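You operate a simulated robot arm through the tools that you are given. There is no shell and no other tool.

The job below is to be done with a simulated two-armed robot. You get a single attempt, and the scene is never put back.

## Task
Take the check cloth from the chest top and lay it out flat on the plank top.

It is judged by the outcome, as a careful person would: the job done as asked, and still so three seconds after it is handed in. It fails if anything else is knocked over, pushed out of place, dropped, spilled or broken. Flat cloth is picked up by pressing the open fingertips on it (5 to 10 N) and closing them slowly along it; thin cloth reads only 2 to 8 mm in the jaws.

## Robot
Two 7-joint arms with two-finger parallel grippers on one trunk, on a base that drives. Base frame: it is fixed to the floor where the robot stands at the start and does not move with it; the origin is under the middle of the robot, x ahead of it, y to its left, z up. Lengths are in mm, angles in degrees, forces in N, time in s.
The left shoulder is at the start at [45, 101, 1110], the right one opposite. With the tool pointing down near the work surface each hand reaches from about 220 to 520 mm from the robot's upright axis, wherever it stands, measured 20 degrees to its own side. Places, roughly: check cloth [-250, 3250, 750]; plank top [600, 900, 800]. Payload 2.4 kg a hand.
Tool frame (each hand has its own): the origin (TCP) lies between the finger pads and is the grasp point; the fingertips stand 24 mm ahead of it; z points along the fingers, y is the line along which they close. The gripper opens to 68 mm. The fingers are 17 mm wide and 10 mm thick; the gripper's body (40 by 70 mm) begins 41 mm behind the TCP.
Orientation is that of the tool frame in the base frame, as a unit quaternion [x, y, z, w]. With the fingers straight down and closing along the base's y, the tool's x points along the base's -x, its y along +y and its z along -z.

## Interface
- The arms move only by the tool apply_moves. It takes "left_targets", "right_targets" or both (then of equal length, played together; a hand with none holds still); each is a list of rows, each a list of 7 numbers: the turn, a rotation vector about the tool's x, y, z in units of 5 degrees (1.0 is 5 degrees), then the shift along the tool's x, y, z in units of 25 mm (1.0 is 25 mm), then the gripper command, from -1 (shut) to 1 (fully open), values between in proportion. In form: [[ax, ay, az, tx, ty, tz, grip], ...]. A call has 1 to 20 rows; each row shifts and turns the commanded pose from where the row before left it, along the tool's axes as they then stand. A call with a number of a shift or a turn outside -1 to 1 is refused whole. Rows are played at 5 a second. More than 50 mm and 8.6 degrees between two rows, or a gripper value outside its range, and nothing of the call is played. Where a pose cannot be reached the arm comes as near as it can. A force on the tool above 40 N (or 10 N above the force at the start of the call, whichever is more), or a blocked arm, ends the call early, and 0.2 s more pass. The fingers move at their own pace (about 72 mm/s each) and stop on an object; they squeeze with about 33 N. The grip force told is the motor's: it shows also when the fingers shut on nothing. Time passes only in rows, and 0.2 s behind the last, so rows that do not move let the fingers close. It gives the time, the measured TCP pose, the force on the tool (base axes), the opening and the grip force at its end, in the units of the frame above (readings bear some noise), with the torque about the TCP (base axes, N m) and any sound that the robot's microphone picked up.
- Cameras (640 x 400 px; columns grow to the right, rows downward): "scene" is now at [142.6, -8.6, 1263.8]; the picture's right is [-0.06, -1.00, 0.00], its down [-0.64, 0.04, -0.77] and it looks along [0.77, -0.05, -0.64] (base axes); focal length 276 px, centre (320, 200). "left" rides on the left gripper at [84, -11, -75] in its tool frame; the picture's right is [0.13, 0.99, 0.00], its down [-0.60, 0.08, -0.79] and it looks along [-0.79, 0.10, 0.61] (tool axes); focal length 251 px, centre (320, 200). "right" rides on the right gripper at [84, 11, -75] in its tool frame; the picture's right is [-0.13, 0.99, 0.00], its down [-0.60, -0.08, -0.79] and it looks along [-0.79, -0.10, 0.61] (tool axes); focal length 251 px, centre (320, 200). There is no depth. A picture from a camera that has moved, and an enlarged one, comes with that camera's place and axes in the base frame and with its lens. The place of the scene camera against the robot may be out by one fixed shift of up to 18 mm in any direction.
- capture(camera): a new picture of that camera. It takes no simulated time.
- move_column(by): slides the trunk up (or, below 0, down) by that many mm; the arms and the scene camera ride with it, the base frame stays. It gives what a move gives, with no picture.
- drive_base(legs): drives the robot by 1 to 6 legs, each [ahead, left, turn to the left] in mm, mm and degrees, along the robot's own axes; the way and the turn of a leg run together, so that a leg with both is an arc; at most 1500 mm and 180 degrees a leg. The arms and the cameras ride along, it lands a little off, and it stops where it bumps. It gives what a move gives.
- turn_head(pan, tilt): turns the head with the scene camera to pan (to the left, within 86 degrees either way) and tilt (down, from -29 to 69), counted from straight ahead of the robot. It gives what a move gives.
- zoom(camera, box): a new picture of the part [left, top, right, bottom] of that camera's present view, enlarged. It takes no simulated time.
- finish_job(): hands the job in; it is judged then, once.

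Nothing tells you exact positions but the pictures and the camera data. Unless the task says otherwise, let go and move clear before handing in.

The tools are called after "Emit:" as name(argument=value, ...) on one line, values as JSON. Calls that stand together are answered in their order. apply_moves: Moves the arms, as the interface text tells. Its arguments: {"type":"object","properties":{"left_targets":{"type":"array"},"right_targets":{"type":"array"}},"required":[]} The other tools are called the same way: move_column (by) slides the trunk up or down; drive_base (legs) drives the base; turn_head (pan, tilt) turns the head that bears the scene camera; capture (camera) takes a picture; zoom (camera, box) takes an enlarged picture of a part of a camera's view; finish_job () hands the job in.

At the start:

```text
t: 0.0
left_ee_pos: [419.3, 188.3, 1052.0]
left_ee_rot: [0.0, 1.0, 0.0, -0.001]
left_force: [-0.3, 0.5, -0.4]
left_torque: [0.02, 0.01, -0.02]
left_width: 68.3
left_gripper_force: 0.1
right_ee_pos: [424.4, -153.5, 1059.9]
right_ee_rot: [0.0, 1.0, 0.0, 0.0]
right_force: [0.0, 0.5, 0.4]
right_torque: [-0.02, 0.0, 0.02]
right_width: 68.1
right_gripper_force: 0.0
trunk travel left (down, up): [-325.0, 524.0]
robot x, y, heading: [1.3, 2.5, 0.1]
head pan, tilt: [-3.5, 39.9]
```

scene: 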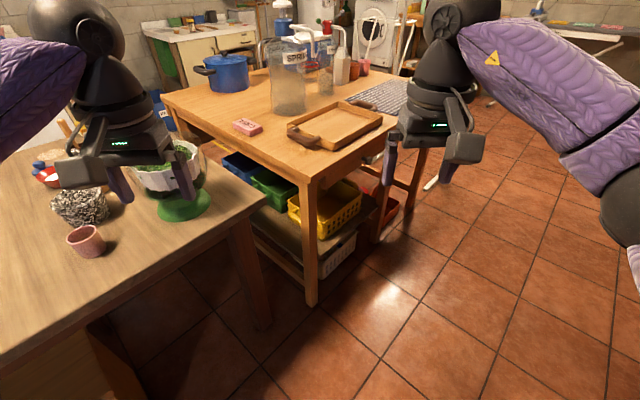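
right: 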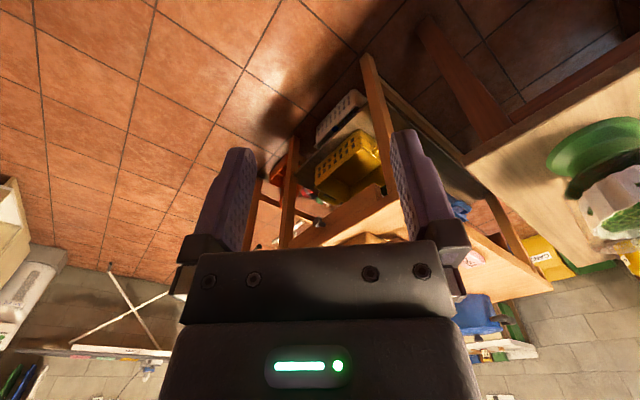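
left: 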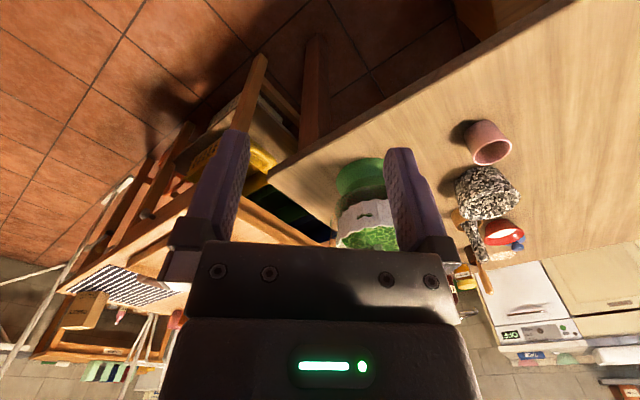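

I see a bench on the left with pots and plants, and a wooden table ahead with other items. I take the plank top to be near [600, 900, 800] to my left and the cloth far to the left at about [-250, 3250, 750]; first I look around with the head.

Emit:
turn_head(pan=60, tilt=30)

Emit:
capture(camera="scene")

```text
t: 1.3
left_ee_pos: [420.4, 186.7, 1050.9]
left_ee_rot: [0.0, 1.0, 0.0, -0.001]
left_force: [-0.8, 0.3, -0.7]
left_torque: [0.0, -0.02, 0.0]
left_width: 67.7
left_gripper_force: 0.1
right_ee_pos: [424.6, -152.9, 1060.3]
right_ee_rot: [0.001, 1.0, 0.0, 0.0]
right_force: [0.3, 0.0, 0.4]
right_torque: [0.01, -0.03, 0.02]
right_width: 67.5
right_gripper_force: 0.0
trunk travel left (down, up): [-325.0, 524.0]
robot x, y, heading: [-1.3, -2.2, 0.0]
head pan, tilt: [60.0, 30.0]
```

```text
taken
camera scene: at [103.0, 74.9, 1279.1], right [0.87, -0.5, 0.0], down [-0.25, -0.43, -0.87], along [0.43, 0.75, -0.5], focal length 276 px, centre (320, 200)
```

scene: 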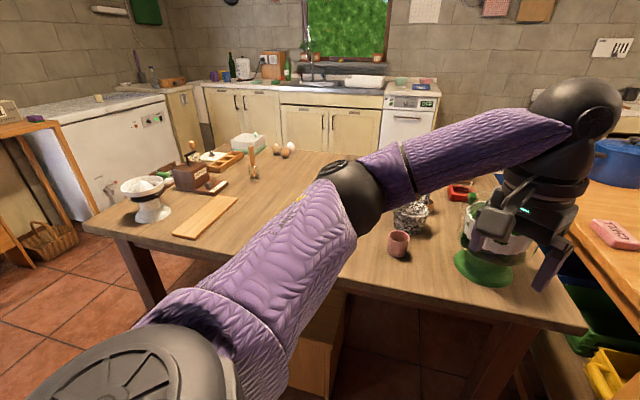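

The table to my left is the plank-topped one, with things spread on it; the white chest freezer in the back left is at the place given for the cloth. I zoom and look further round.

Emit:
zoom(camera="scene", box=[0, 50, 240, 200])

Emit:
turn_head(pan=86, tilt=25)

Emit:
capture(camera="scene")

Emit:
turn_head(pan=-70, tilt=30)

Emit:
capture(camera="scene")

```text
2.67 times, centred on (120, 125) of scene
camera zoom: at [103.0, 74.9, 1279.1], right [0.87, -0.5, 0.0], down [-0.25, -0.43, -0.87], along [0.43, 0.75, -0.5], focal length 737 px, centre (853, 400)
```

zoom: 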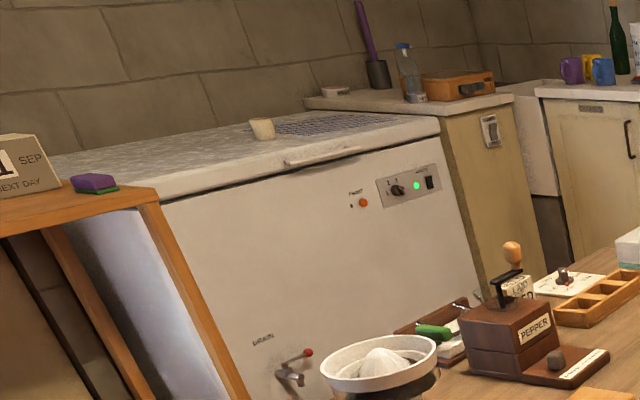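

```text
t: 2.2
left_ee_pos: [419.4, 188.3, 1052.0]
left_ee_rot: [0.0, 1.0, 0.0, -0.002]
left_force: [0.6, 0.5, 0.1]
left_torque: [-0.01, 0.0, 0.0]
left_width: 68.2
left_gripper_force: 0.0
right_ee_pos: [424.2, -153.3, 1059.9]
right_ee_rot: [-0.001, 1.0, 0.0, 0.001]
right_force: [-0.2, -0.5, 0.4]
right_torque: [0.0, 0.02, -0.01]
right_width: 68.1
right_gripper_force: 0.0
trunk travel left (down, up): [-325.0, 524.0]
robot x, y, heading: [-0.8, 1.2, -0.1]
head pan, tilt: [85.9, 25.0]
```

```text
taken
camera scene: at [64.3, 88.5, 1287.0], right [1.0, -0.07, 0.0], down [-0.03, -0.42, -0.91], along [0.06, 0.9, -0.42], focal length 276 px, centre (320, 200)
```

scene: 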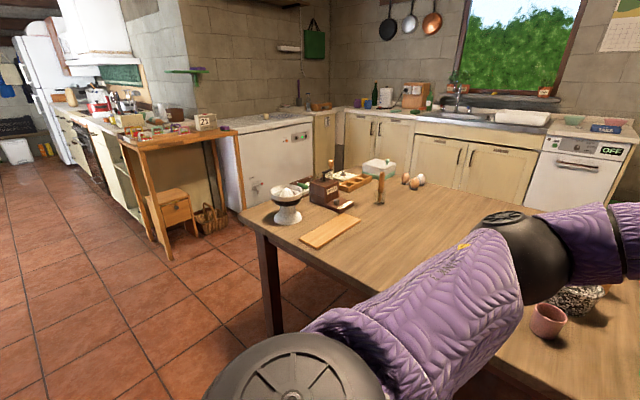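

```text
t: 4.7
left_ee_pos: [419.7, 188.7, 1051.7]
left_ee_rot: [0.0, 1.0, 0.0, -0.001]
left_force: [-0.4, -0.6, 0.5]
left_torque: [0.02, 0.0, -0.01]
left_width: 67.8
left_gripper_force: 0.1
right_ee_pos: [424.0, -153.4, 1060.8]
right_ee_rot: [0.0, 1.0, 0.0, 0.0]
right_force: [0.7, -0.2, 0.0]
right_torque: [0.01, -0.03, -0.01]
right_width: 67.9
right_gripper_force: 0.1
trunk travel left (down, up): [-325.0, 524.0]
robot x, y, heading: [2.2, 0.3, 0.1]
head pan, tilt: [-70.0, 30.0]
```

```text
taken
camera scene: at [88.7, -88.4, 1279.1], right [-0.94, -0.34, 0.0], down [-0.17, 0.47, -0.87], along [0.3, -0.81, -0.5], focal length 276 px, centre (320, 200)
```

scene: 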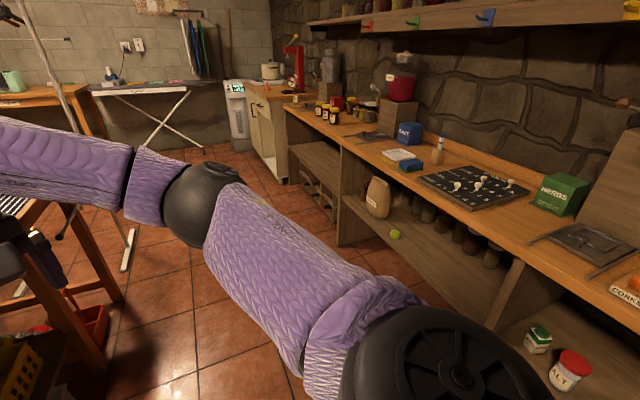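

The cloth with a fine check lies on the white chest freezer, beside a small cup. The kitchen is turned about 45° to my frame: I put the table's near-left corner around (-170, 1000) and the freezer front running from (-520, 2750) to (200, 3540). I check the floor on my left before driving round the corner.

Emit:
turn_head(pan=86, tilt=60)

Emit:
capture(camera="scene")

```text
t: 7.1
left_ee_pos: [420.7, 187.0, 1052.5]
left_ee_rot: [0.0, 1.0, 0.0, -0.001]
left_force: [0.5, 0.1, -0.2]
left_torque: [-0.01, 0.0, -0.05]
left_width: 68.0
left_gripper_force: 0.0
right_ee_pos: [424.6, -152.8, 1060.6]
right_ee_rot: [0.0, 1.0, 0.0, 0.0]
right_force: [-0.9, 0.8, 0.4]
right_torque: [-0.02, 0.02, -0.01]
right_width: 67.9
right_gripper_force: 0.2
trunk travel left (down, up): [-325.0, 524.0]
robot x, y, heading: [-0.9, 1.1, 0.0]
head pan, tilt: [85.9, 60.0]
```

```text
taken
camera scene: at [62.4, 63.1, 1237.0], right [1.0, -0.07, 0.0], down [-0.06, -0.86, -0.5], along [0.04, 0.5, -0.87], focal length 276 px, centre (320, 200)
```

scene: 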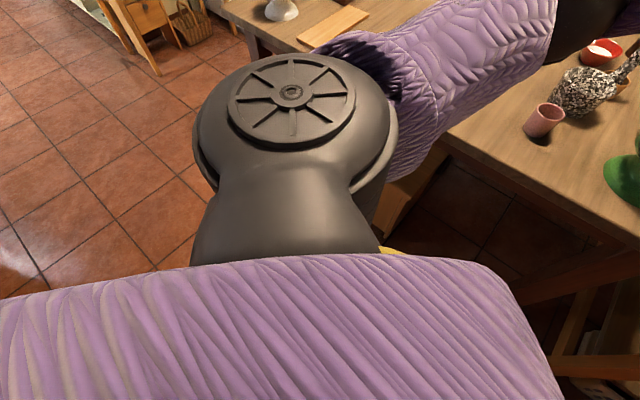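

The floor on my left is clear. I turn in place to heading ~130° and drive out around the table corner to about (-500, 600).

Emit:
drive_base(legs=[[0, 0, 130], [800, 0, 0]])

Emit:
turn_head(pan=-30, tilt=30)

Emit:
capture(camera="scene")

```text
t: 16.6
left_ee_pos: [-904.0, 823.8, 1052.3]
left_ee_rot: [0.904, -0.428, 0.001, 0.0]
left_force: [0.0, 0.9, 0.1]
left_torque: [0.04, 0.0, 0.02]
left_width: 68.3
left_gripper_force: 0.0
right_ee_pos: [-643.3, 1042.7, 1059.9]
right_ee_rot: [0.903, -0.429, 0.0, 0.0]
right_force: [0.2, -0.6, -0.4]
right_torque: [0.01, -0.02, 0.02]
right_width: 67.9
right_gripper_force: 0.0
trunk travel left (down, up): [-325.0, 524.0]
robot x, y, heading: [-492.6, 618.3, 129.2]
head pan, tilt: [85.9, 60.0]
```

```text
t: 18.6
left_ee_pos: [-905.2, 823.5, 1051.3]
left_ee_rot: [0.904, -0.428, 0.0, 0.0]
left_force: [0.0, 0.4, -1.1]
left_torque: [-0.05, -0.03, -0.03]
left_width: 68.2
left_gripper_force: 0.1
right_ee_pos: [-643.7, 1042.6, 1060.2]
right_ee_rot: [0.903, -0.429, 0.0, 0.0]
right_force: [0.9, -0.2, 0.0]
right_torque: [-0.01, 0.01, 0.0]
right_width: 68.1
right_gripper_force: 0.1
trunk travel left (down, up): [-325.0, 524.0]
robot x, y, heading: [-496.3, 621.3, 129.5]
head pan, tilt: [-30.0, 30.0]
```

```text
taken
camera scene: at [-522.1, 736.8, 1279.0], right [0.99, 0.16, 0.0], down [0.08, -0.49, -0.87], along [-0.14, 0.85, -0.5], focal length 276 px, centre (320, 200)
```

scene: 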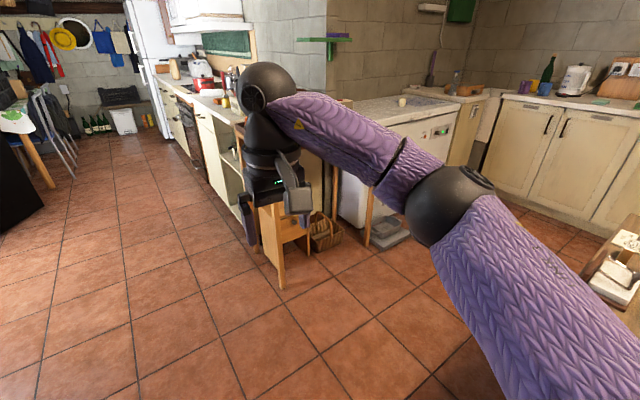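

I see the desk, a stool below it, a grey box on the floor in front of the freezer's left end, and the freezer behind. I drive into the aisle midway between table and desk, then along it at heading ~45° to stand opposite the cloth.

Emit:
drive_base(legs=[[0, 0, 5.5], [540, 0, 0], [0, 0, -90], [1000, 0, 0]])

Emit:
turn_head(pan=50, tilt=30)

Emit:
capture(camera="scene")

```text
t: 30.9
left_ee_pos: [-0.5, 2160.6, 1053.2]
left_ee_rot: [-0.389, 0.921, -0.001, 0.0]
left_force: [0.3, -0.3, 0.5]
left_torque: [0.0, -0.02, -0.01]
left_width: 68.0
left_gripper_force: 0.1
right_ee_pos: [246.6, 1927.4, 1060.8]
right_ee_rot: [-0.389, 0.921, -0.001, 0.0]
right_force: [0.5, 0.5, 0.0]
right_torque: [0.01, 0.0, -0.03]
right_width: 68.1
right_gripper_force: 0.1
trunk travel left (down, up): [-325.0, 524.0]
robot x, y, heading: [-160.0, 1729.1, 46.0]
head pan, tilt: [-30.0, 30.0]
```

```text
t: 32.4
left_ee_pos: [-0.2, 2160.8, 1052.4]
left_ee_rot: [-0.389, 0.921, 0.0, 0.0]
left_force: [0.0, 0.3, 0.4]
left_torque: [0.01, 0.0, 0.02]
left_width: 68.2
left_gripper_force: 0.0
right_ee_pos: [245.0, 1926.3, 1060.8]
right_ee_rot: [-0.388, 0.922, 0.0, 0.001]
right_force: [-0.2, -0.6, -0.1]
right_torque: [-0.03, -0.01, -0.01]
right_width: 68.1
right_gripper_force: 0.1
trunk travel left (down, up): [-325.0, 524.0]
robot x, y, heading: [-160.7, 1728.2, 45.6]
head pan, tilt: [50.0, 30.0]
```

```text
taken
camera scene: at [-124.6, 1847.4, 1279.1], right [1.0, 0.1, 0.0], down [0.05, -0.5, -0.87], along [-0.09, 0.86, -0.5], focal length 276 px, centre (320, 200)
```

scene: 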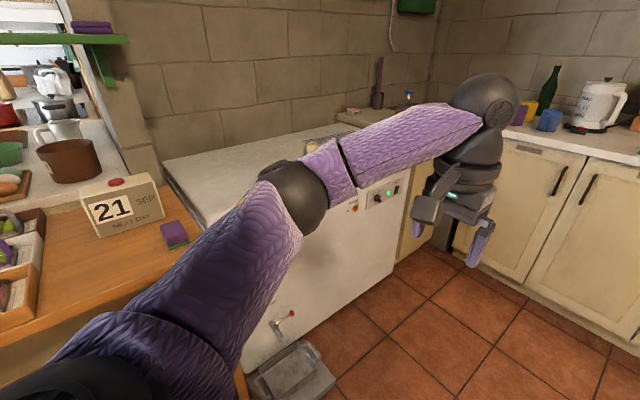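

The freezer is ahead-left, its control panel and the grey box on the floor in front of its left end. I drive on ~1000 mm along the aisle and turn to face the freezer.

Emit:
drive_base(legs=[[1000, 0, 0], [0, 0, 89]])

Emit:
turn_head(pan=0, tilt=30)

Emit:
capture(camera="scene")

```text
t: 41.5
left_ee_pos: [109.2, 2619.7, 1052.2]
left_ee_rot: [0.928, -0.373, 0.001, 0.001]
left_force: [0.1, 1.2, 0.1]
left_torque: [-0.04, 0.03, -0.03]
left_width: 67.9
left_gripper_force: 0.1
right_ee_pos: [342.4, 2870.0, 1060.5]
right_ee_rot: [0.927, -0.374, -0.001, 0.0]
right_force: [0.5, -0.2, 0.5]
right_torque: [-0.02, 0.04, 0.02]
right_width: 68.1
right_gripper_force: 0.1
trunk travel left (down, up): [-325.0, 524.0]
robot x, y, heading: [540.6, 2465.1, 136.3]
head pan, tilt: [50.0, 30.0]
```

```text
t: 42.7
left_ee_pos: [108.4, 2620.5, 1052.1]
left_ee_rot: [0.928, -0.374, 0.001, 0.001]
left_force: [-0.5, -0.9, 0.2]
left_torque: [-0.02, -0.02, 0.03]
left_width: 68.0
left_gripper_force: 0.1
right_ee_pos: [341.1, 2870.1, 1060.7]
right_ee_rot: [0.927, -0.374, 0.0, 0.0]
right_force: [-0.3, -0.3, 0.6]
right_torque: [-0.01, 0.02, 0.01]
right_width: 68.1
right_gripper_force: 0.1
trunk travel left (down, up): [-325.0, 524.0]
robot x, y, heading: [537.7, 2466.6, 135.9]
head pan, tilt: [0.0, 30.0]
```

```text
taken
camera scene: at [458.7, 2554.0, 1279.1], right [0.69, 0.72, 0.0], down [0.36, -0.35, -0.87], along [-0.62, 0.6, -0.5], focal length 276 px, centre (320, 200)
```

scene: 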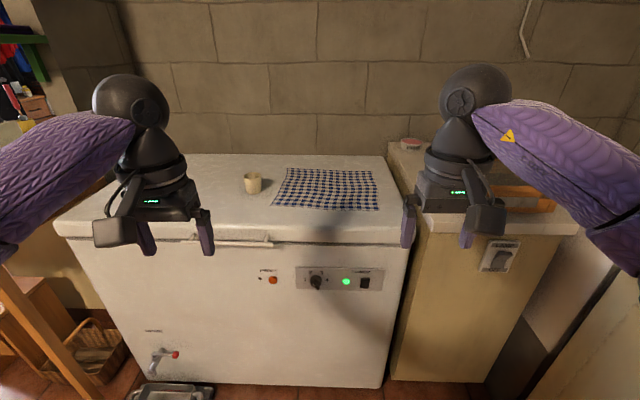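

The blue-white check cloth lies flat on the freezer, about 400 × 345 mm, near edge ~200 mm behind the freezer's front edge, with a cream cup about 90 mm left of it. I check my base's front and the floor before going closer.

Emit:
turn_head(pan=0, tilt=69)

Emit:
capture(camera="scene")

Emit:
capture(camera="left")

Emit:
capture(camera="right")

```text
t: 43.7
left_ee_pos: [108.5, 2620.4, 1051.0]
left_ee_rot: [0.928, -0.374, 0.001, 0.0]
left_force: [0.1, -0.2, -0.1]
left_torque: [0.03, 0.0, 0.0]
left_width: 68.2
left_gripper_force: 0.1
right_ee_pos: [341.7, 2869.8, 1061.0]
right_ee_rot: [0.928, -0.374, 0.0, 0.0]
right_force: [0.0, 0.4, -0.5]
right_torque: [0.01, 0.02, 0.03]
right_width: 67.6
right_gripper_force: 0.0
trunk travel left (down, up): [-325.0, 524.0]
robot x, y, heading: [542.4, 2469.4, 136.2]
head pan, tilt: [0.0, 68.8]
```

```text
taken
camera scene: at [483.5, 2530.2, 1227.6], right [0.69, 0.72, 0.0], down [0.67, -0.65, -0.36], along [-0.26, 0.25, -0.93], focal length 276 px, centre (320, 200)
```

scene: 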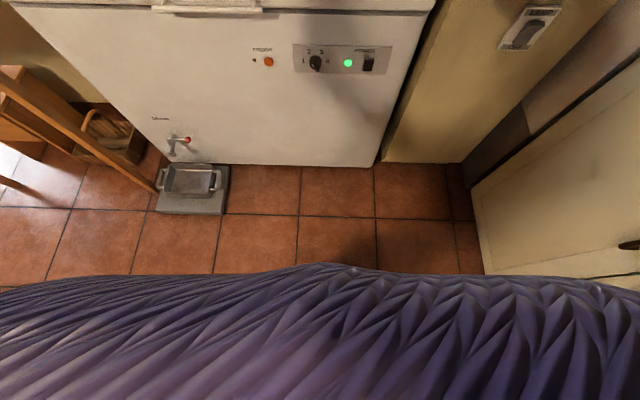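

```text
taken
camera left: at [177.9, 2569.6, 1126.2], right [-0.59, -0.8, 0.0], down [-0.49, 0.36, 0.79], along [-0.64, 0.47, -0.61], focal length 251 px, centre (320, 200)
```

left: 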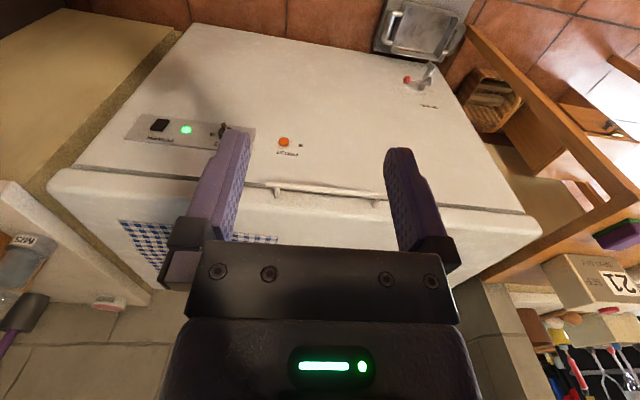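

```text
taken
camera right: at [394.3, 2801.9, 1135.4], right [-0.78, -0.62, 0.0], down [-0.38, 0.48, 0.79], along [-0.5, 0.62, -0.61], focal length 251 px, centre (320, 200)
```

right: 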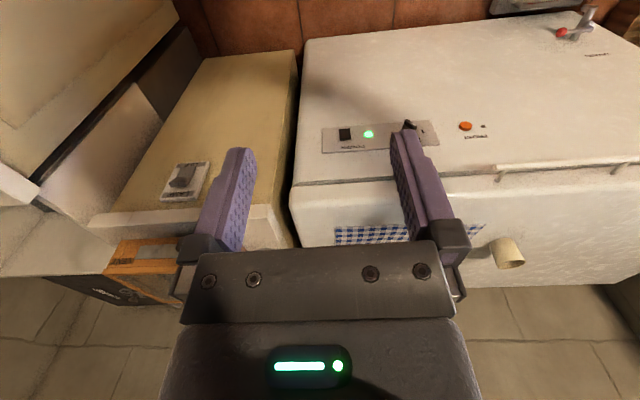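

Triangulating from both wrist cameras puts the cloth and freezer top at z ≈ 846, so the cloth is about 325 × 290 mm with its near edge ~90 mm behind the front edge, and the cup ~50 mm off its left side. The floor ahead is clear, so I drive forward 370 mm, slightly right, and turn -3.5° to square up to it.

Emit:
drive_base(legs=[[370, -22, 0], [0, 0, -3.5]])

Emit:
turn_head(pan=0, tilt=50)

Emit:
capture(camera="scene")

Emit:
capture(camera="left")

Emit:
capture(camera="right")

```text
t: 46.5
left_ee_pos: [-118.6, 2920.3, 1052.4]
left_ee_rot: [0.913, -0.409, 0.001, 0.0]
left_force: [-0.1, 0.3, -0.6]
left_torque: [0.04, 0.0, -0.03]
left_width: 68.1
left_gripper_force: 0.0
right_ee_pos: [131.7, 3150.6, 1060.3]
right_ee_rot: [0.913, -0.409, 0.0, 0.0]
right_force: [0.9, 0.6, -1.0]
right_torque: [-0.04, 0.01, 0.01]
right_width: 67.7
right_gripper_force: 0.0
trunk travel left (down, up): [-325.0, 524.0]
robot x, y, heading: [300.6, 2737.0, 131.7]
head pan, tilt: [0.0, 68.8]
```

```text
t: 47.3
left_ee_pos: [-118.5, 2919.6, 1051.7]
left_ee_rot: [0.913, -0.408, 0.001, 0.0]
left_force: [0.4, -0.8, 0.4]
left_torque: [0.03, 0.0, 0.01]
left_width: 67.9
left_gripper_force: 0.0
right_ee_pos: [131.6, 3150.1, 1061.4]
right_ee_rot: [0.912, -0.409, 0.0, 0.0]
right_force: [-0.5, -0.3, -0.1]
right_torque: [-0.02, 0.0, 0.01]
right_width: 68.2
right_gripper_force: 0.1
trunk travel left (down, up): [-325.0, 524.0]
robot x, y, heading: [300.5, 2733.1, 131.8]
head pan, tilt: [0.0, 50.0]
```

```text
taken
camera scene: at [234.0, 2818.1, 1249.5], right [0.75, 0.67, 0.0], down [0.51, -0.57, -0.64], along [-0.43, 0.48, -0.77], focal length 276 px, centre (320, 200)
```

scene: 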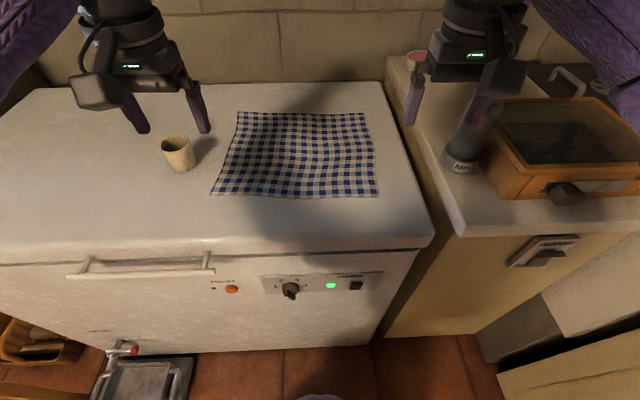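

```text
taken
camera left: at [-54.0, 2864.0, 1126.2], right [-0.65, -0.76, 0.0], down [-0.46, 0.4, 0.79], along [-0.6, 0.52, -0.61], focal length 251 px, centre (320, 200)
```

left: 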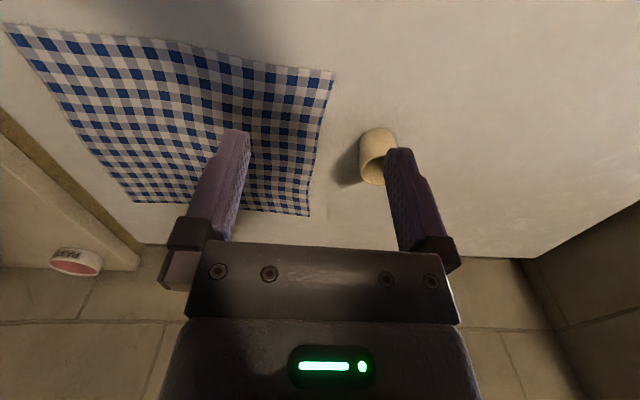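

```text
taken
camera right: at [179.4, 3079.1, 1135.4], right [-0.83, -0.56, 0.0], down [-0.34, 0.5, 0.79], along [-0.45, 0.66, -0.61], focal length 251 px, centre (320, 200)
```

right: 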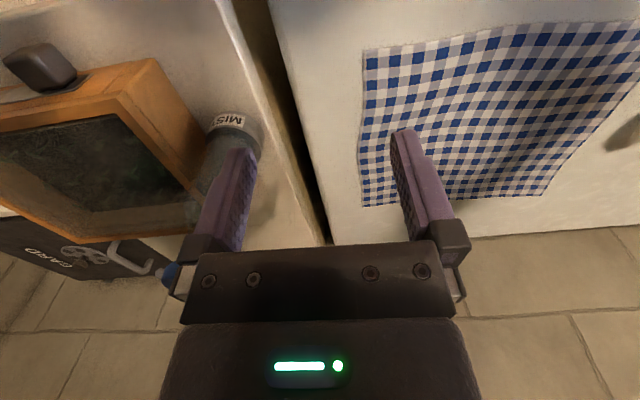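

The near corners come out at about (465, +209) and (461, -109) in front of the robot, far edge at ~744, so the cloth is ~318 × 283 mm, square to me now; the cup sits ~85 mm left of its left edge. I shift 50 mm left and 50 mm ahead so both near corners sit symmetrically in reach.

Emit:
drive_base(legs=[[50, 50, 0]])

Emit:
capture(camera="scene")

Emit:
capture(camera="left")

Emit:
capture(camera="right")

```text
t: 48.3
left_ee_pos: [-187.3, 2925.4, 1050.8]
left_ee_rot: [0.912, -0.409, 0.0, 0.001]
left_force: [-0.7, 0.2, 0.1]
left_torque: [0.0, -0.03, -0.02]
left_width: 68.1
left_gripper_force: 0.1
right_ee_pos: [64.7, 3155.4, 1060.2]
right_ee_rot: [0.912, -0.41, 0.0, 0.0]
right_force: [-1.0, -0.9, -0.5]
right_torque: [-0.01, 0.01, 0.0]
right_width: 68.1
right_gripper_force: 0.1
trunk travel left (down, up): [-325.0, 524.0]
robot x, y, heading: [234.1, 2734.1, 131.9]
head pan, tilt: [0.0, 50.0]
```

```text
taken
camera scene: at [164.9, 2822.9, 1249.5], right [0.75, 0.66, 0.0], down [0.51, -0.57, -0.64], along [-0.43, 0.48, -0.77], focal length 276 px, centre (320, 200)
```

scene: 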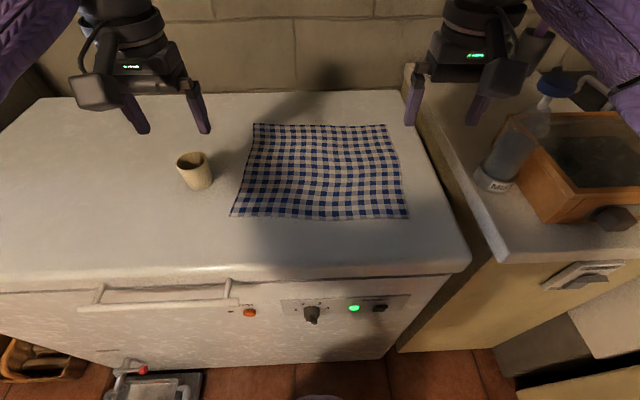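

```text
taken
camera left: at [-122.9, 2869.2, 1126.0], right [-0.65, -0.76, 0.0], down [-0.46, 0.4, 0.79], along [-0.6, 0.52, -0.61], focal length 251 px, centre (320, 200)
```

left: 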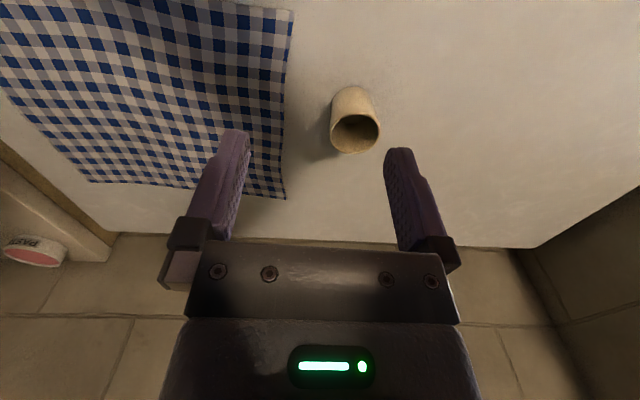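

```text
taken
camera right: at [111.0, 3083.9, 1135.2], right [-0.83, -0.56, 0.0], down [-0.34, 0.5, 0.79], along [-0.45, 0.66, -0.61], focal length 251 px, centre (320, 200)
```

right: 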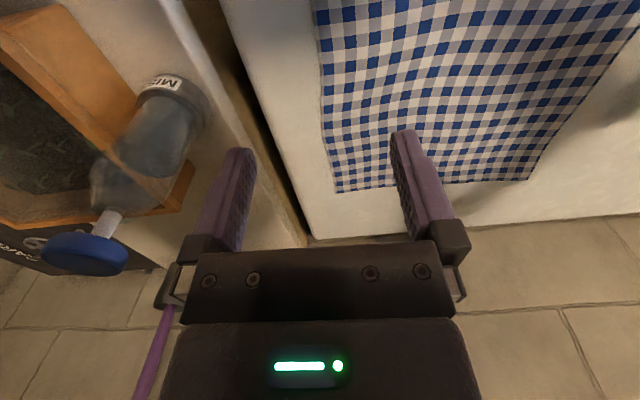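

The near-left corner is 5 mm back and 27 mm to the right of the left TCP's spot; the near-right one lies ~12 mm back and ~5 mm outside the right TCP. I bring both hands over points ~12 mm inside the near edge and ~30 mm in from each side, down to ~10 mm above the cloth with 36 mm opening.

Emit:
apply_moves(left_targets=[[0, 0, 0, -0.093, -0.787, 0, 0.06], [0, 0, 0, -0.093, -0.787, 0, 0.06], [0, 0, 0, -0.093, -0.787, 0, 0.06], [0, 0, 0, 0, 0, 0.85, 0.06], [0, 0, 0, 0, 0, 0.85, 0.06], [0, 0, 0, 0, 0, 0.85, 0.06], [0, 0, 0, 0, 0, 0.85, 0.06], [0, 0, 0, 0, 0, 0.85, 0.06], [0, 0, 0, 0, 0, 0.85, 0.06], [0, 0, 0, 0, 0, 0.85, 0.06], [0, 0, 0, 0, 0, 0.6, 0.06], [0, 0, 0, 0, 0, 0, 0.06]], right_targets=[[0, 0, 0, -0.027, 0.347, 0, 0.06], [0, 0, 0, -0.027, 0.347, 0, 0.06], [0, 0, 0, -0.027, 0.347, 0, 0.06], [0, 0, 0, 0, 0, 0.89, 0.06], [0, 0, 0, 0, 0, 0.89, 0.06], [0, 0, 0, 0, 0, 0.89, 0.06], [0, 0, 0, 0, 0, 0.89, 0.06], [0, 0, 0, 0, 0, 0.89, 0.06], [0, 0, 0, 0, 0, 0.89, 0.06], [0, 0, 0, 0, 0, 0.89, 0.06], [0, 0, 0, 0, 0, 0.7, 0.06], [0, 0, 0, 0, 0, 0, 0.06]])

Emit:
capture(camera="scene")

Emit:
capture(camera="left")

Emit:
capture(camera="right")

```text
t: 50.9
left_ee_pos: [-147.1, 2968.5, 887.9]
left_ee_rot: [0.913, -0.408, 0.001, 0.001]
left_force: [0.4, 0.6, -0.2]
left_torque: [0.0, -0.02, -0.05]
left_width: 36.2
left_gripper_force: 0.0
right_ee_pos: [42.7, 3139.1, 889.3]
right_ee_rot: [0.912, -0.41, 0.0, 0.0]
right_force: [0.1, 0.1, -0.2]
right_torque: [0.0, 0.03, -0.03]
right_width: 36.2
right_gripper_force: 0.1
trunk travel left (down, up): [-325.0, 524.0]
robot x, y, heading: [232.2, 2738.1, 131.7]
head pan, tilt: [0.0, 50.0]
```

```text
taken
camera scene: at [165.5, 2822.8, 1249.5], right [0.75, 0.66, 0.0], down [0.51, -0.57, -0.64], along [-0.43, 0.48, -0.77], focal length 276 px, centre (320, 200)
```

scene: 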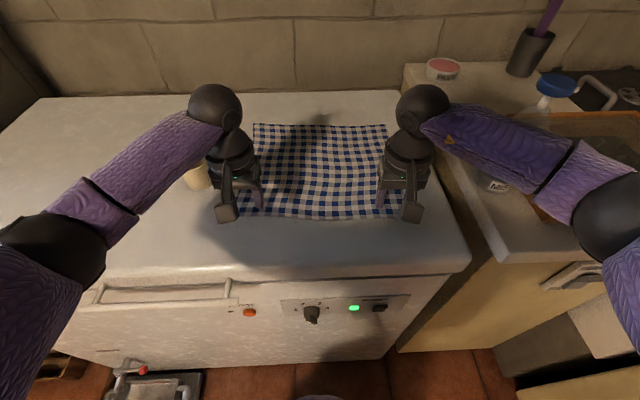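

```text
taken
camera left: at [-83.5, 2913.2, 963.1], right [-0.65, -0.76, 0.0], down [-0.46, 0.4, 0.79], along [-0.6, 0.52, -0.61], focal length 251 px, centre (320, 200)
```

left: 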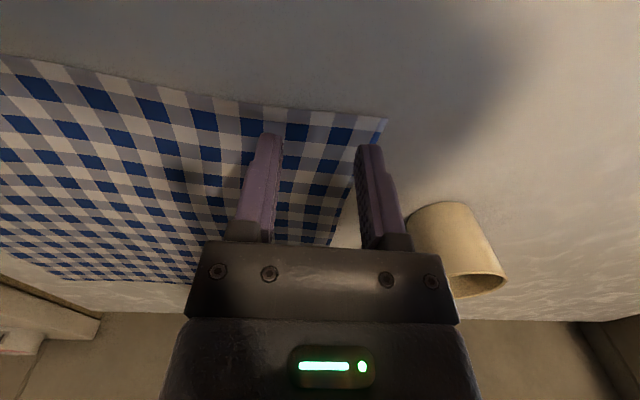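

```text
taken
camera right: at [90.3, 3068.6, 963.0], right [-0.83, -0.56, 0.0], down [-0.34, 0.5, 0.79], along [-0.45, 0.66, -0.61], focal length 251 px, centre (320, 200)
```

right: 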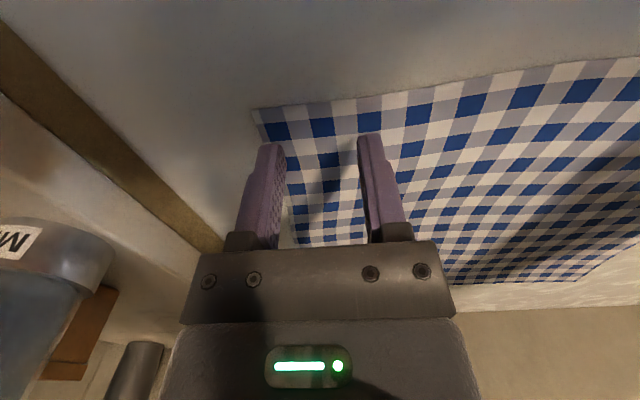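

Both hands hover about 16 mm above the cloth, pads just inside the near corners; the left pads are right at the near edge, so I move forward 6 mm (left) and 3 mm (right) and start lowering carefully to feel contact.

Emit:
apply_moves(left_targets=[[0, 0, 0, -0.26, 0, 0, 0.06], [0, 0, 0, 0, 0, 0.2, 0.06], [0, 0, 0, 0, 0, 0.2, 0.06], [0, 0, 0, 0, 0, 0, 0.06]], right_targets=[[0, 0, 0, -0.14, 0, 0, 0.06], [0, 0, 0, 0, 0, 0.2, 0.06], [0, 0, 0, 0, 0, 0.2, 0.06], [0, 0, 0, 0, 0, 0, 0.06]])

```text
t: 51.9
left_ee_pos: [-152.1, 2975.7, 880.3]
left_ee_rot: [0.912, -0.409, 0.0, 0.001]
left_force: [-0.1, 0.0, -0.7]
left_torque: [0.03, 0.01, -0.03]
left_width: 35.9
left_gripper_force: 0.1
right_ee_pos: [41.7, 3142.5, 876.9]
right_ee_rot: [0.912, -0.41, -0.001, 0.0]
right_force: [0.1, 0.3, 0.2]
right_torque: [0.0, 0.01, 0.01]
right_width: 35.8
right_gripper_force: 0.0
trunk travel left (down, up): [-325.0, 524.0]
robot x, y, heading: [231.8, 2734.9, 131.3]
head pan, tilt: [0.0, 50.0]
```

Emit:
apply_moves(left_targets=[[0, 0, 0, 0, 0, 0.12, 0.06], [0, 0, 0, 0, 0, 0.12, 0.06], [0, 0, 0, 0, 0, 0, 0.06]], right_targets=[[0, 0, 0, 0, 0, 0.1, 0.06], [0, 0, 0, 0, 0, 0.1, 0.06], [0, 0, 0, 0, 0, 0, 0.06]])

```text
t: 52.7
left_ee_pos: [-151.9, 2975.0, 875.2]
left_ee_rot: [0.913, -0.409, -0.001, -0.003]
left_force: [-3.2, 3.9, 27.0]
left_torque: [0.07, 0.07, 0.02]
left_width: 36.0
left_gripper_force: 0.1
right_ee_pos: [41.5, 3142.2, 877.1]
right_ee_rot: [0.912, -0.41, -0.003, 0.0]
right_force: [-1.0, 3.1, 12.8]
right_torque: [0.02, 0.02, 0.0]
right_width: 36.1
right_gripper_force: 0.0
trunk travel left (down, up): [-325.0, 524.0]
robot x, y, heading: [230.5, 2738.8, 131.7]
head pan, tilt: [0.0, 50.0]
```

Contact on both: left presses 27 N, right 13 N, a bit much. I back off slightly to get into the 5–10 N range.

Emit:
apply_moves(left_targets=[[0, 0, 0, 0, 0, -0.08, 0.06], [0, 0, 0, 0, 0, 0, 0.06]], right_targets=[[0, 0, 0, 0, 0, -0.03, 0.06], [0, 0, 0, 0, 0, 0, 0.06]])

```text
t: 53.3
left_ee_pos: [-152.3, 2973.5, 875.1]
left_ee_rot: [0.912, -0.409, -0.001, 0.0]
left_force: [-2.1, 5.5, 23.5]
left_torque: [0.12, -0.02, 0.01]
left_width: 35.8
left_gripper_force: 0.0
right_ee_pos: [42.4, 3141.0, 874.7]
right_ee_rot: [0.912, -0.41, -0.001, -0.001]
right_force: [-2.3, 1.8, 12.5]
right_torque: [-0.04, 0.04, -0.01]
right_width: 35.9
right_gripper_force: 0.0
trunk travel left (down, up): [-325.0, 524.0]
robot x, y, heading: [227.5, 2733.3, 131.6]
head pan, tilt: [0.0, 50.0]
```

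Emit:
apply_moves(left_targets=[[0, 0, 0, 0, 0, -0.08, 0.06], [0, 0, 0, 0, 0, 0, 0.06]], right_targets=[[0, 0, 0, 0, 0, -0.04, 0.06], [0, 0, 0, 0, 0, 0, 0.06]])

```text
t: 53.9
left_ee_pos: [-151.1, 2972.8, 876.5]
left_ee_rot: [0.913, -0.409, 0.002, 0.001]
left_force: [0.0, 1.5, 5.6]
left_torque: [0.04, -0.05, 0.02]
left_width: 36.0
left_gripper_force: 0.0
right_ee_pos: [42.8, 3141.2, 875.6]
right_ee_rot: [0.912, -0.41, 0.0, 0.0]
right_force: [-1.2, 1.5, 13.0]
right_torque: [-0.05, 0.07, 0.0]
right_width: 36.0
right_gripper_force: 0.1
trunk travel left (down, up): [-325.0, 524.0]
robot x, y, heading: [233.7, 2735.5, 131.5]
head pan, tilt: [0.0, 50.0]
```

Left presses 5.6 N, right 13 N; I ease the right another millimetre and then close both slowly along the cloth.

Emit:
apply_moves(left_targets=[[0, 0, 0, 0, 0, 0.02, 0.06], [0, 0, 0, 0, 0, 0, 0.06]], right_targets=[[0, 0, 0, 0, 0, -0.05, 0.06], [0, 0, 0, 0, 0, 0, 0.06]])

```text
t: 54.5
left_ee_pos: [-152.4, 2973.7, 876.2]
left_ee_rot: [0.912, -0.409, 0.0, -0.001]
left_force: [-1.7, -1.0, 6.5]
left_torque: [0.01, -0.01, -0.01]
left_width: 35.9
left_gripper_force: 0.1
right_ee_pos: [42.4, 3141.6, 875.6]
right_ee_rot: [0.912, -0.409, 0.0, 0.0]
right_force: [1.4, -0.6, 7.5]
right_torque: [-0.04, 0.0, -0.02]
right_width: 36.0
right_gripper_force: 0.1
trunk travel left (down, up): [-325.0, 524.0]
robot x, y, heading: [231.2, 2736.2, 131.6]
head pan, tilt: [0.0, 50.0]
```

Both now press 6.5 and 7.5 N, in the right range. I close both grippers slowly.

Emit:
apply_moves(left_targets=[[0, 0, 0, 0, 0, 0, 0.0], [0, 0, 0, 0, 0, 0, -0.08], [0, 0, 0, 0, 0, 0, -0.16], [0, 0, 0, 0, 0, 0, -0.24], [0, 0, 0, 0, 0, 0, -0.32], [0, 0, 0, 0, 0, 0, -0.4], [0, 0, 0, 0, 0, 0, -0.48], [0, 0, 0, 0, 0, 0, -0.56], [0, 0, 0, 0, 0, 0, -0.64], [0, 0, 0, 0, 0, 0, -0.72], [0, 0, 0, 0, 0, 0, -0.8], [0, 0, 0, 0, 0, 0, -0.88], [0, 0, 0, 0, 0, 0, -0.96], [0, 0, 0, 0, 0, 0, -1], [0, 0, 0, 0, 0, 0, -1], [0, 0, 0, 0, 0, 0, -1]], right_targets=[[0, 0, 0, 0, 0, 0, 0.0], [0, 0, 0, 0, 0, 0, -0.08], [0, 0, 0, 0, 0, 0, -0.16], [0, 0, 0, 0, 0, 0, -0.24], [0, 0, 0, 0, 0, 0, -0.32], [0, 0, 0, 0, 0, 0, -0.4], [0, 0, 0, 0, 0, 0, -0.48], [0, 0, 0, 0, 0, 0, -0.56], [0, 0, 0, 0, 0, 0, -0.64], [0, 0, 0, 0, 0, 0, -0.72], [0, 0, 0, 0, 0, 0, -0.8], [0, 0, 0, 0, 0, 0, -0.88], [0, 0, 0, 0, 0, 0, -0.96], [0, 0, 0, 0, 0, 0, -1], [0, 0, 0, 0, 0, 0, -1], [0, 0, 0, 0, 0, 0, -1]])

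Emit:
capture(camera="left")

Emit:
capture(camera="right")

Emit:
capture(camera="scene")

```text
t: 57.9
left_ee_pos: [-150.6, 2974.4, 875.1]
left_ee_rot: [0.913, -0.409, 0.001, 0.0]
left_force: [-0.1, -0.6, 6.6]
left_torque: [-0.05, 0.01, 0.0]
left_width: 0.1
left_gripper_force: 23.4
right_ee_pos: [41.8, 3142.9, 876.1]
right_ee_rot: [0.912, -0.41, -0.001, 0.0]
right_force: [0.2, 0.3, 3.2]
right_torque: [0.01, -0.01, 0.0]
right_width: 0.0
right_gripper_force: 23.6
trunk travel left (down, up): [-325.0, 524.0]
robot x, y, heading: [234.6, 2736.0, 131.8]
head pan, tilt: [0.0, 50.0]
```

```text
taken
camera left: at [-86.8, 2918.5, 949.9], right [-0.65, -0.76, 0.0], down [-0.46, 0.4, 0.79], along [-0.6, 0.52, -0.61], focal length 251 px, centre (320, 200)
```

left: 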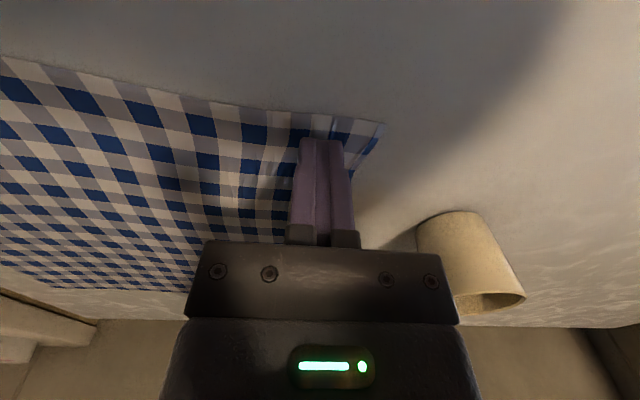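

```text
taken
camera right: at [88.6, 3070.8, 950.4], right [-0.83, -0.56, 0.0], down [-0.34, 0.5, 0.79], along [-0.45, 0.66, -0.61], focal length 251 px, centre (320, 200)
```

right: 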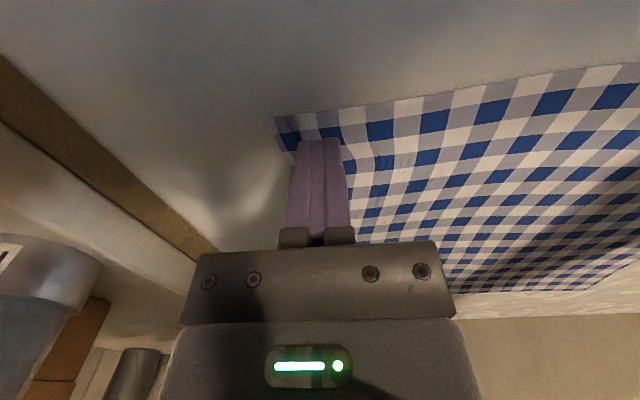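

```text
taken
camera scene: at [166.1, 2822.3, 1249.6], right [0.75, 0.66, 0.0], down [0.51, -0.57, -0.64], along [-0.43, 0.48, -0.77], focal length 276 px, centre (320, 200)
```

scene: 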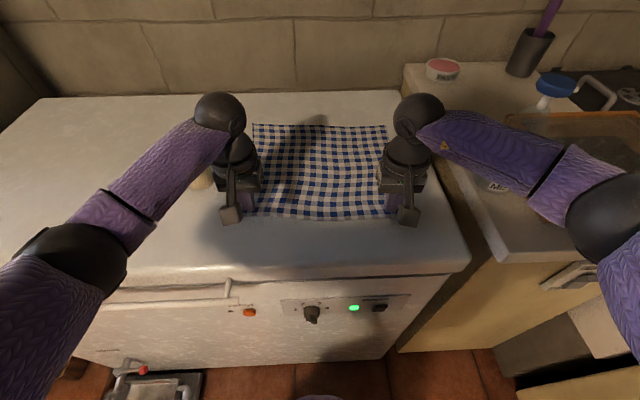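

The jaws read 0 mm, so the fingers probably slid over the cloth without taking a fold. I lift a few millimetres to see whether it comes along.

Emit:
apply_moves(left_targets=[[0, 0, 0, 0, 0, -0.3, -1], [0, 0, 0, 0, 0, -0.3, -1], [0, 0, 0, 0, 0, 0, -1]], right_targets=[[0, 0, 0, 0, 0, -0.3, -1], [0, 0, 0, 0, 0, -0.3, -1], [0, 0, 0, 0, 0, 0, -1]])

Emit:
capture(camera="left")

Emit:
capture(camera="right")

```text
t: 58.7
left_ee_pos: [-152.8, 2973.3, 889.5]
left_ee_rot: [0.912, -0.409, 0.001, 0.001]
left_force: [-0.4, -0.4, 0.0]
left_torque: [-0.01, 0.02, 0.01]
left_width: 0.0
left_gripper_force: 23.4
right_ee_pos: [42.3, 3141.9, 891.6]
right_ee_rot: [0.912, -0.41, 0.0, 0.0]
right_force: [-0.7, 1.1, -0.6]
right_torque: [0.01, -0.01, 0.04]
right_width: 0.0
right_gripper_force: 23.3
trunk travel left (down, up): [-325.0, 524.0]
robot x, y, heading: [232.9, 2736.8, 131.6]
head pan, tilt: [0.0, 50.0]
```

```text
taken
camera left: at [-87.9, 2918.2, 964.0], right [-0.66, -0.76, 0.0], down [-0.46, 0.4, 0.79], along [-0.6, 0.52, -0.61], focal length 251 px, centre (320, 200)
```

left: 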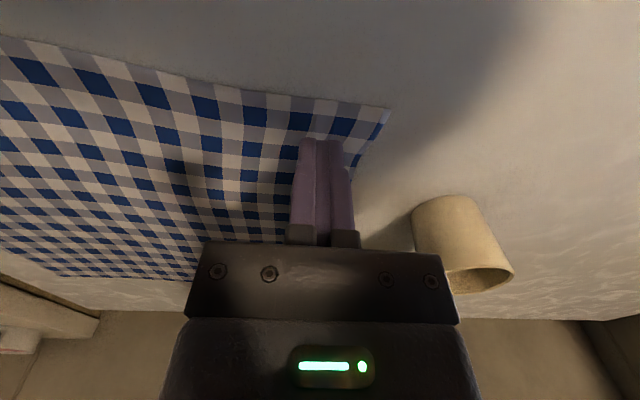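

```text
taken
camera right: at [88.1, 3070.9, 965.5], right [-0.83, -0.56, 0.0], down [-0.34, 0.5, 0.79], along [-0.45, 0.66, -0.61], focal length 251 px, centre (320, 200)
```

right: 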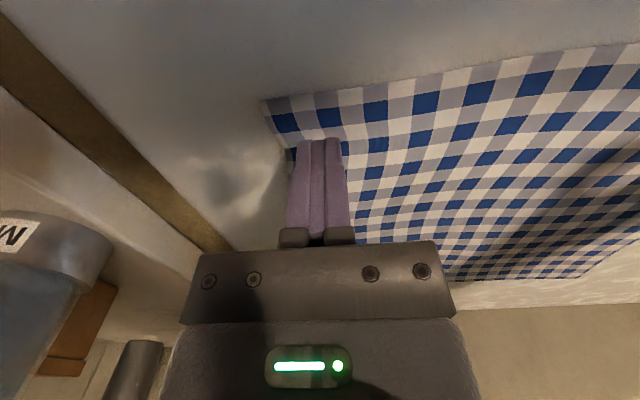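

The cloth relaxed flat again, so that was a slip. I retry with the full 68 mm opening (easier to raise a fold), moved ~16 mm inward so the outer finger stays on the cloth, pressing nearer 10 N.

Emit:
apply_moves(left_targets=[[0, 0, 0, 0, -0.64, -0.1, 1], [0, 0, 0, 0, 0, 0, 1], [0, 0, 0, 0, 0, 0, 1], [0, 0, 0, 0, 0, 0.3, 1], [0, 0, 0, 0, 0, 0.34, 1], [0, 0, 0, 0, 0, 0, 1]], right_targets=[[0, 0, 0, 0, 0.6, -0.1, 1], [0, 0, 0, 0, 0, 0, 1], [0, 0, 0, 0, 0, 0, 1], [0, 0, 0, 0, 0, 0.34, 1], [0, 0, 0, 0, 0, 0.38, 1], [0, 0, 0, 0, 0, 0, 1]])

```text
t: 60.1
left_ee_pos: [-141.7, 2985.9, 878.1]
left_ee_rot: [0.912, -0.41, 0.0, 0.0]
left_force: [0.6, -0.6, -0.5]
left_torque: [0.02, -0.03, -0.01]
left_width: 67.9
left_gripper_force: 0.1
right_ee_pos: [30.6, 3132.4, 875.3]
right_ee_rot: [0.912, -0.41, -0.002, 0.0]
right_force: [-0.1, 3.6, 17.8]
right_torque: [-0.04, 0.02, 0.01]
right_width: 67.7
right_gripper_force: 0.1
trunk travel left (down, up): [-325.0, 524.0]
robot x, y, heading: [230.2, 2737.7, 131.6]
head pan, tilt: [0.0, 50.0]
```

Emit:
apply_moves(left_targets=[[0, 0, 0, 0, 0, 0.08, 1], [0, 0, 0, 0, 0, 0, 1]], right_targets=[[0, 0, 0, 0, 0, -0.05, 1], [0, 0, 0, 0, 0, 0, 1]])

Emit:
capture(camera="left")

Emit:
capture(camera="right")

```text
t: 60.7
left_ee_pos: [-140.8, 2985.8, 876.8]
left_ee_rot: [0.913, -0.409, 0.001, 0.0]
left_force: [-0.1, -0.3, 1.4]
left_torque: [-0.03, -0.02, 0.0]
left_width: 68.1
left_gripper_force: 0.0
right_ee_pos: [29.7, 3132.8, 875.4]
right_ee_rot: [0.912, -0.41, 0.0, 0.0]
right_force: [0.1, 0.9, 4.0]
right_torque: [-0.02, 0.03, 0.0]
right_width: 67.9
right_gripper_force: 0.1
trunk travel left (down, up): [-325.0, 524.0]
robot x, y, heading: [236.1, 2734.5, 131.5]
head pan, tilt: [0.0, 50.0]
```

```text
taken
camera left: at [-76.2, 2930.1, 950.2], right [-0.65, -0.76, 0.0], down [-0.46, 0.4, 0.79], along [-0.6, 0.52, -0.61], focal length 251 px, centre (320, 200)
```

left: 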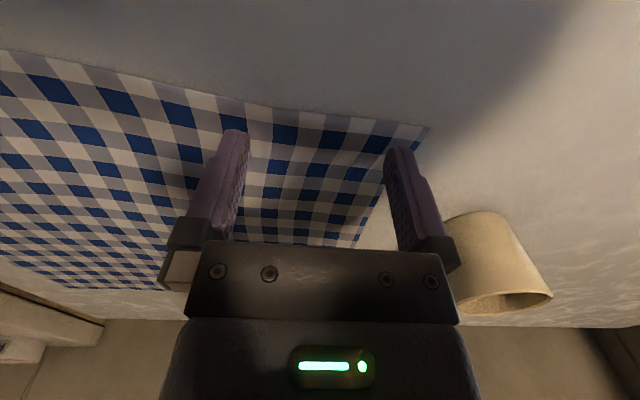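

```text
taken
camera right: at [76.9, 3060.9, 950.4], right [-0.83, -0.56, 0.0], down [-0.34, 0.5, 0.79], along [-0.45, 0.66, -0.61], focal length 251 px, centre (320, 200)
```

right: 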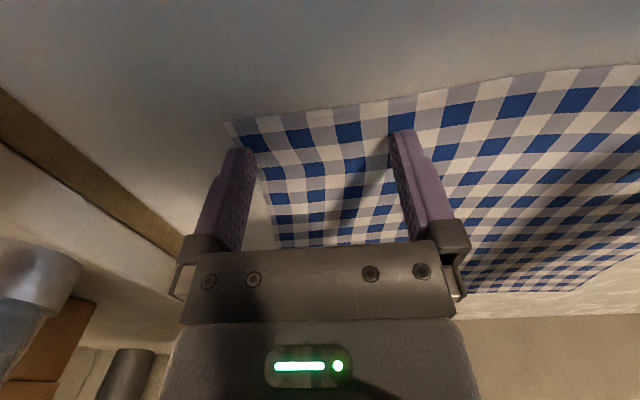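

The outer fingers sit right on the cloth's side edges, so I lift 4 mm, move each hand 10 mm further inward, and press again.

Emit:
apply_moves(left_targets=[[0, 0, 0, 0, 0, -0.16, 1], [0, 0, 0, 0, -0.4, 0, 1], [0, 0, 0, 0, 0, 0.12, 1], [0, 0, 0, 0, 0, 0.06, 1], [0, 0, 0, 0, 0, 0, 1]], right_targets=[[0, 0, 0, 0, 0, -0.16, 1], [0, 0, 0, 0, 0.4, 0, 1], [0, 0, 0, 0, 0, 0.12, 1], [0, 0, 0, 0, 0, 0.06, 1], [0, 0, 0, 0, 0, 0, 1]])

```text
t: 61.9
left_ee_pos: [-132.1, 2992.2, 876.4]
left_ee_rot: [0.913, -0.409, 0.0, 0.0]
left_force: [-0.8, 0.8, 2.7]
left_torque: [-0.01, 0.04, -0.01]
left_width: 68.0
left_gripper_force: 0.0
right_ee_pos: [22.3, 3125.9, 876.3]
right_ee_rot: [0.912, -0.41, 0.0, 0.0]
right_force: [0.5, -0.2, 1.2]
right_torque: [-0.03, -0.01, 0.03]
right_width: 68.1
right_gripper_force: 0.0
trunk travel left (down, up): [-325.0, 524.0]
robot x, y, heading: [232.0, 2734.9, 131.7]
head pan, tilt: [0.0, 50.0]
```

Emit:
apply_moves(left_targets=[[0, 0, 0, 0, 0, 0.03, 1], [0, 0, 0, 0, 0, 0, 1]], right_targets=[[0, 0, 0, 0, 0, 0.04, 1], [0, 0, 0, 0, 0, 0, 1]])

```text
t: 62.5
left_ee_pos: [-132.3, 2990.9, 875.4]
left_ee_rot: [0.913, -0.409, -0.001, -0.001]
left_force: [-0.9, 2.7, 11.5]
left_torque: [0.0, 0.06, -0.03]
left_width: 68.0
left_gripper_force: 0.0
right_ee_pos: [23.5, 3125.4, 875.7]
right_ee_rot: [0.912, -0.41, -0.002, -0.001]
right_force: [-3.4, 1.0, 13.4]
right_torque: [0.06, -0.08, 0.05]
right_width: 68.0
right_gripper_force: 0.1
trunk travel left (down, up): [-325.0, 524.0]
robot x, y, heading: [232.4, 2740.0, 131.7]
head pan, tilt: [0.0, 50.0]
```

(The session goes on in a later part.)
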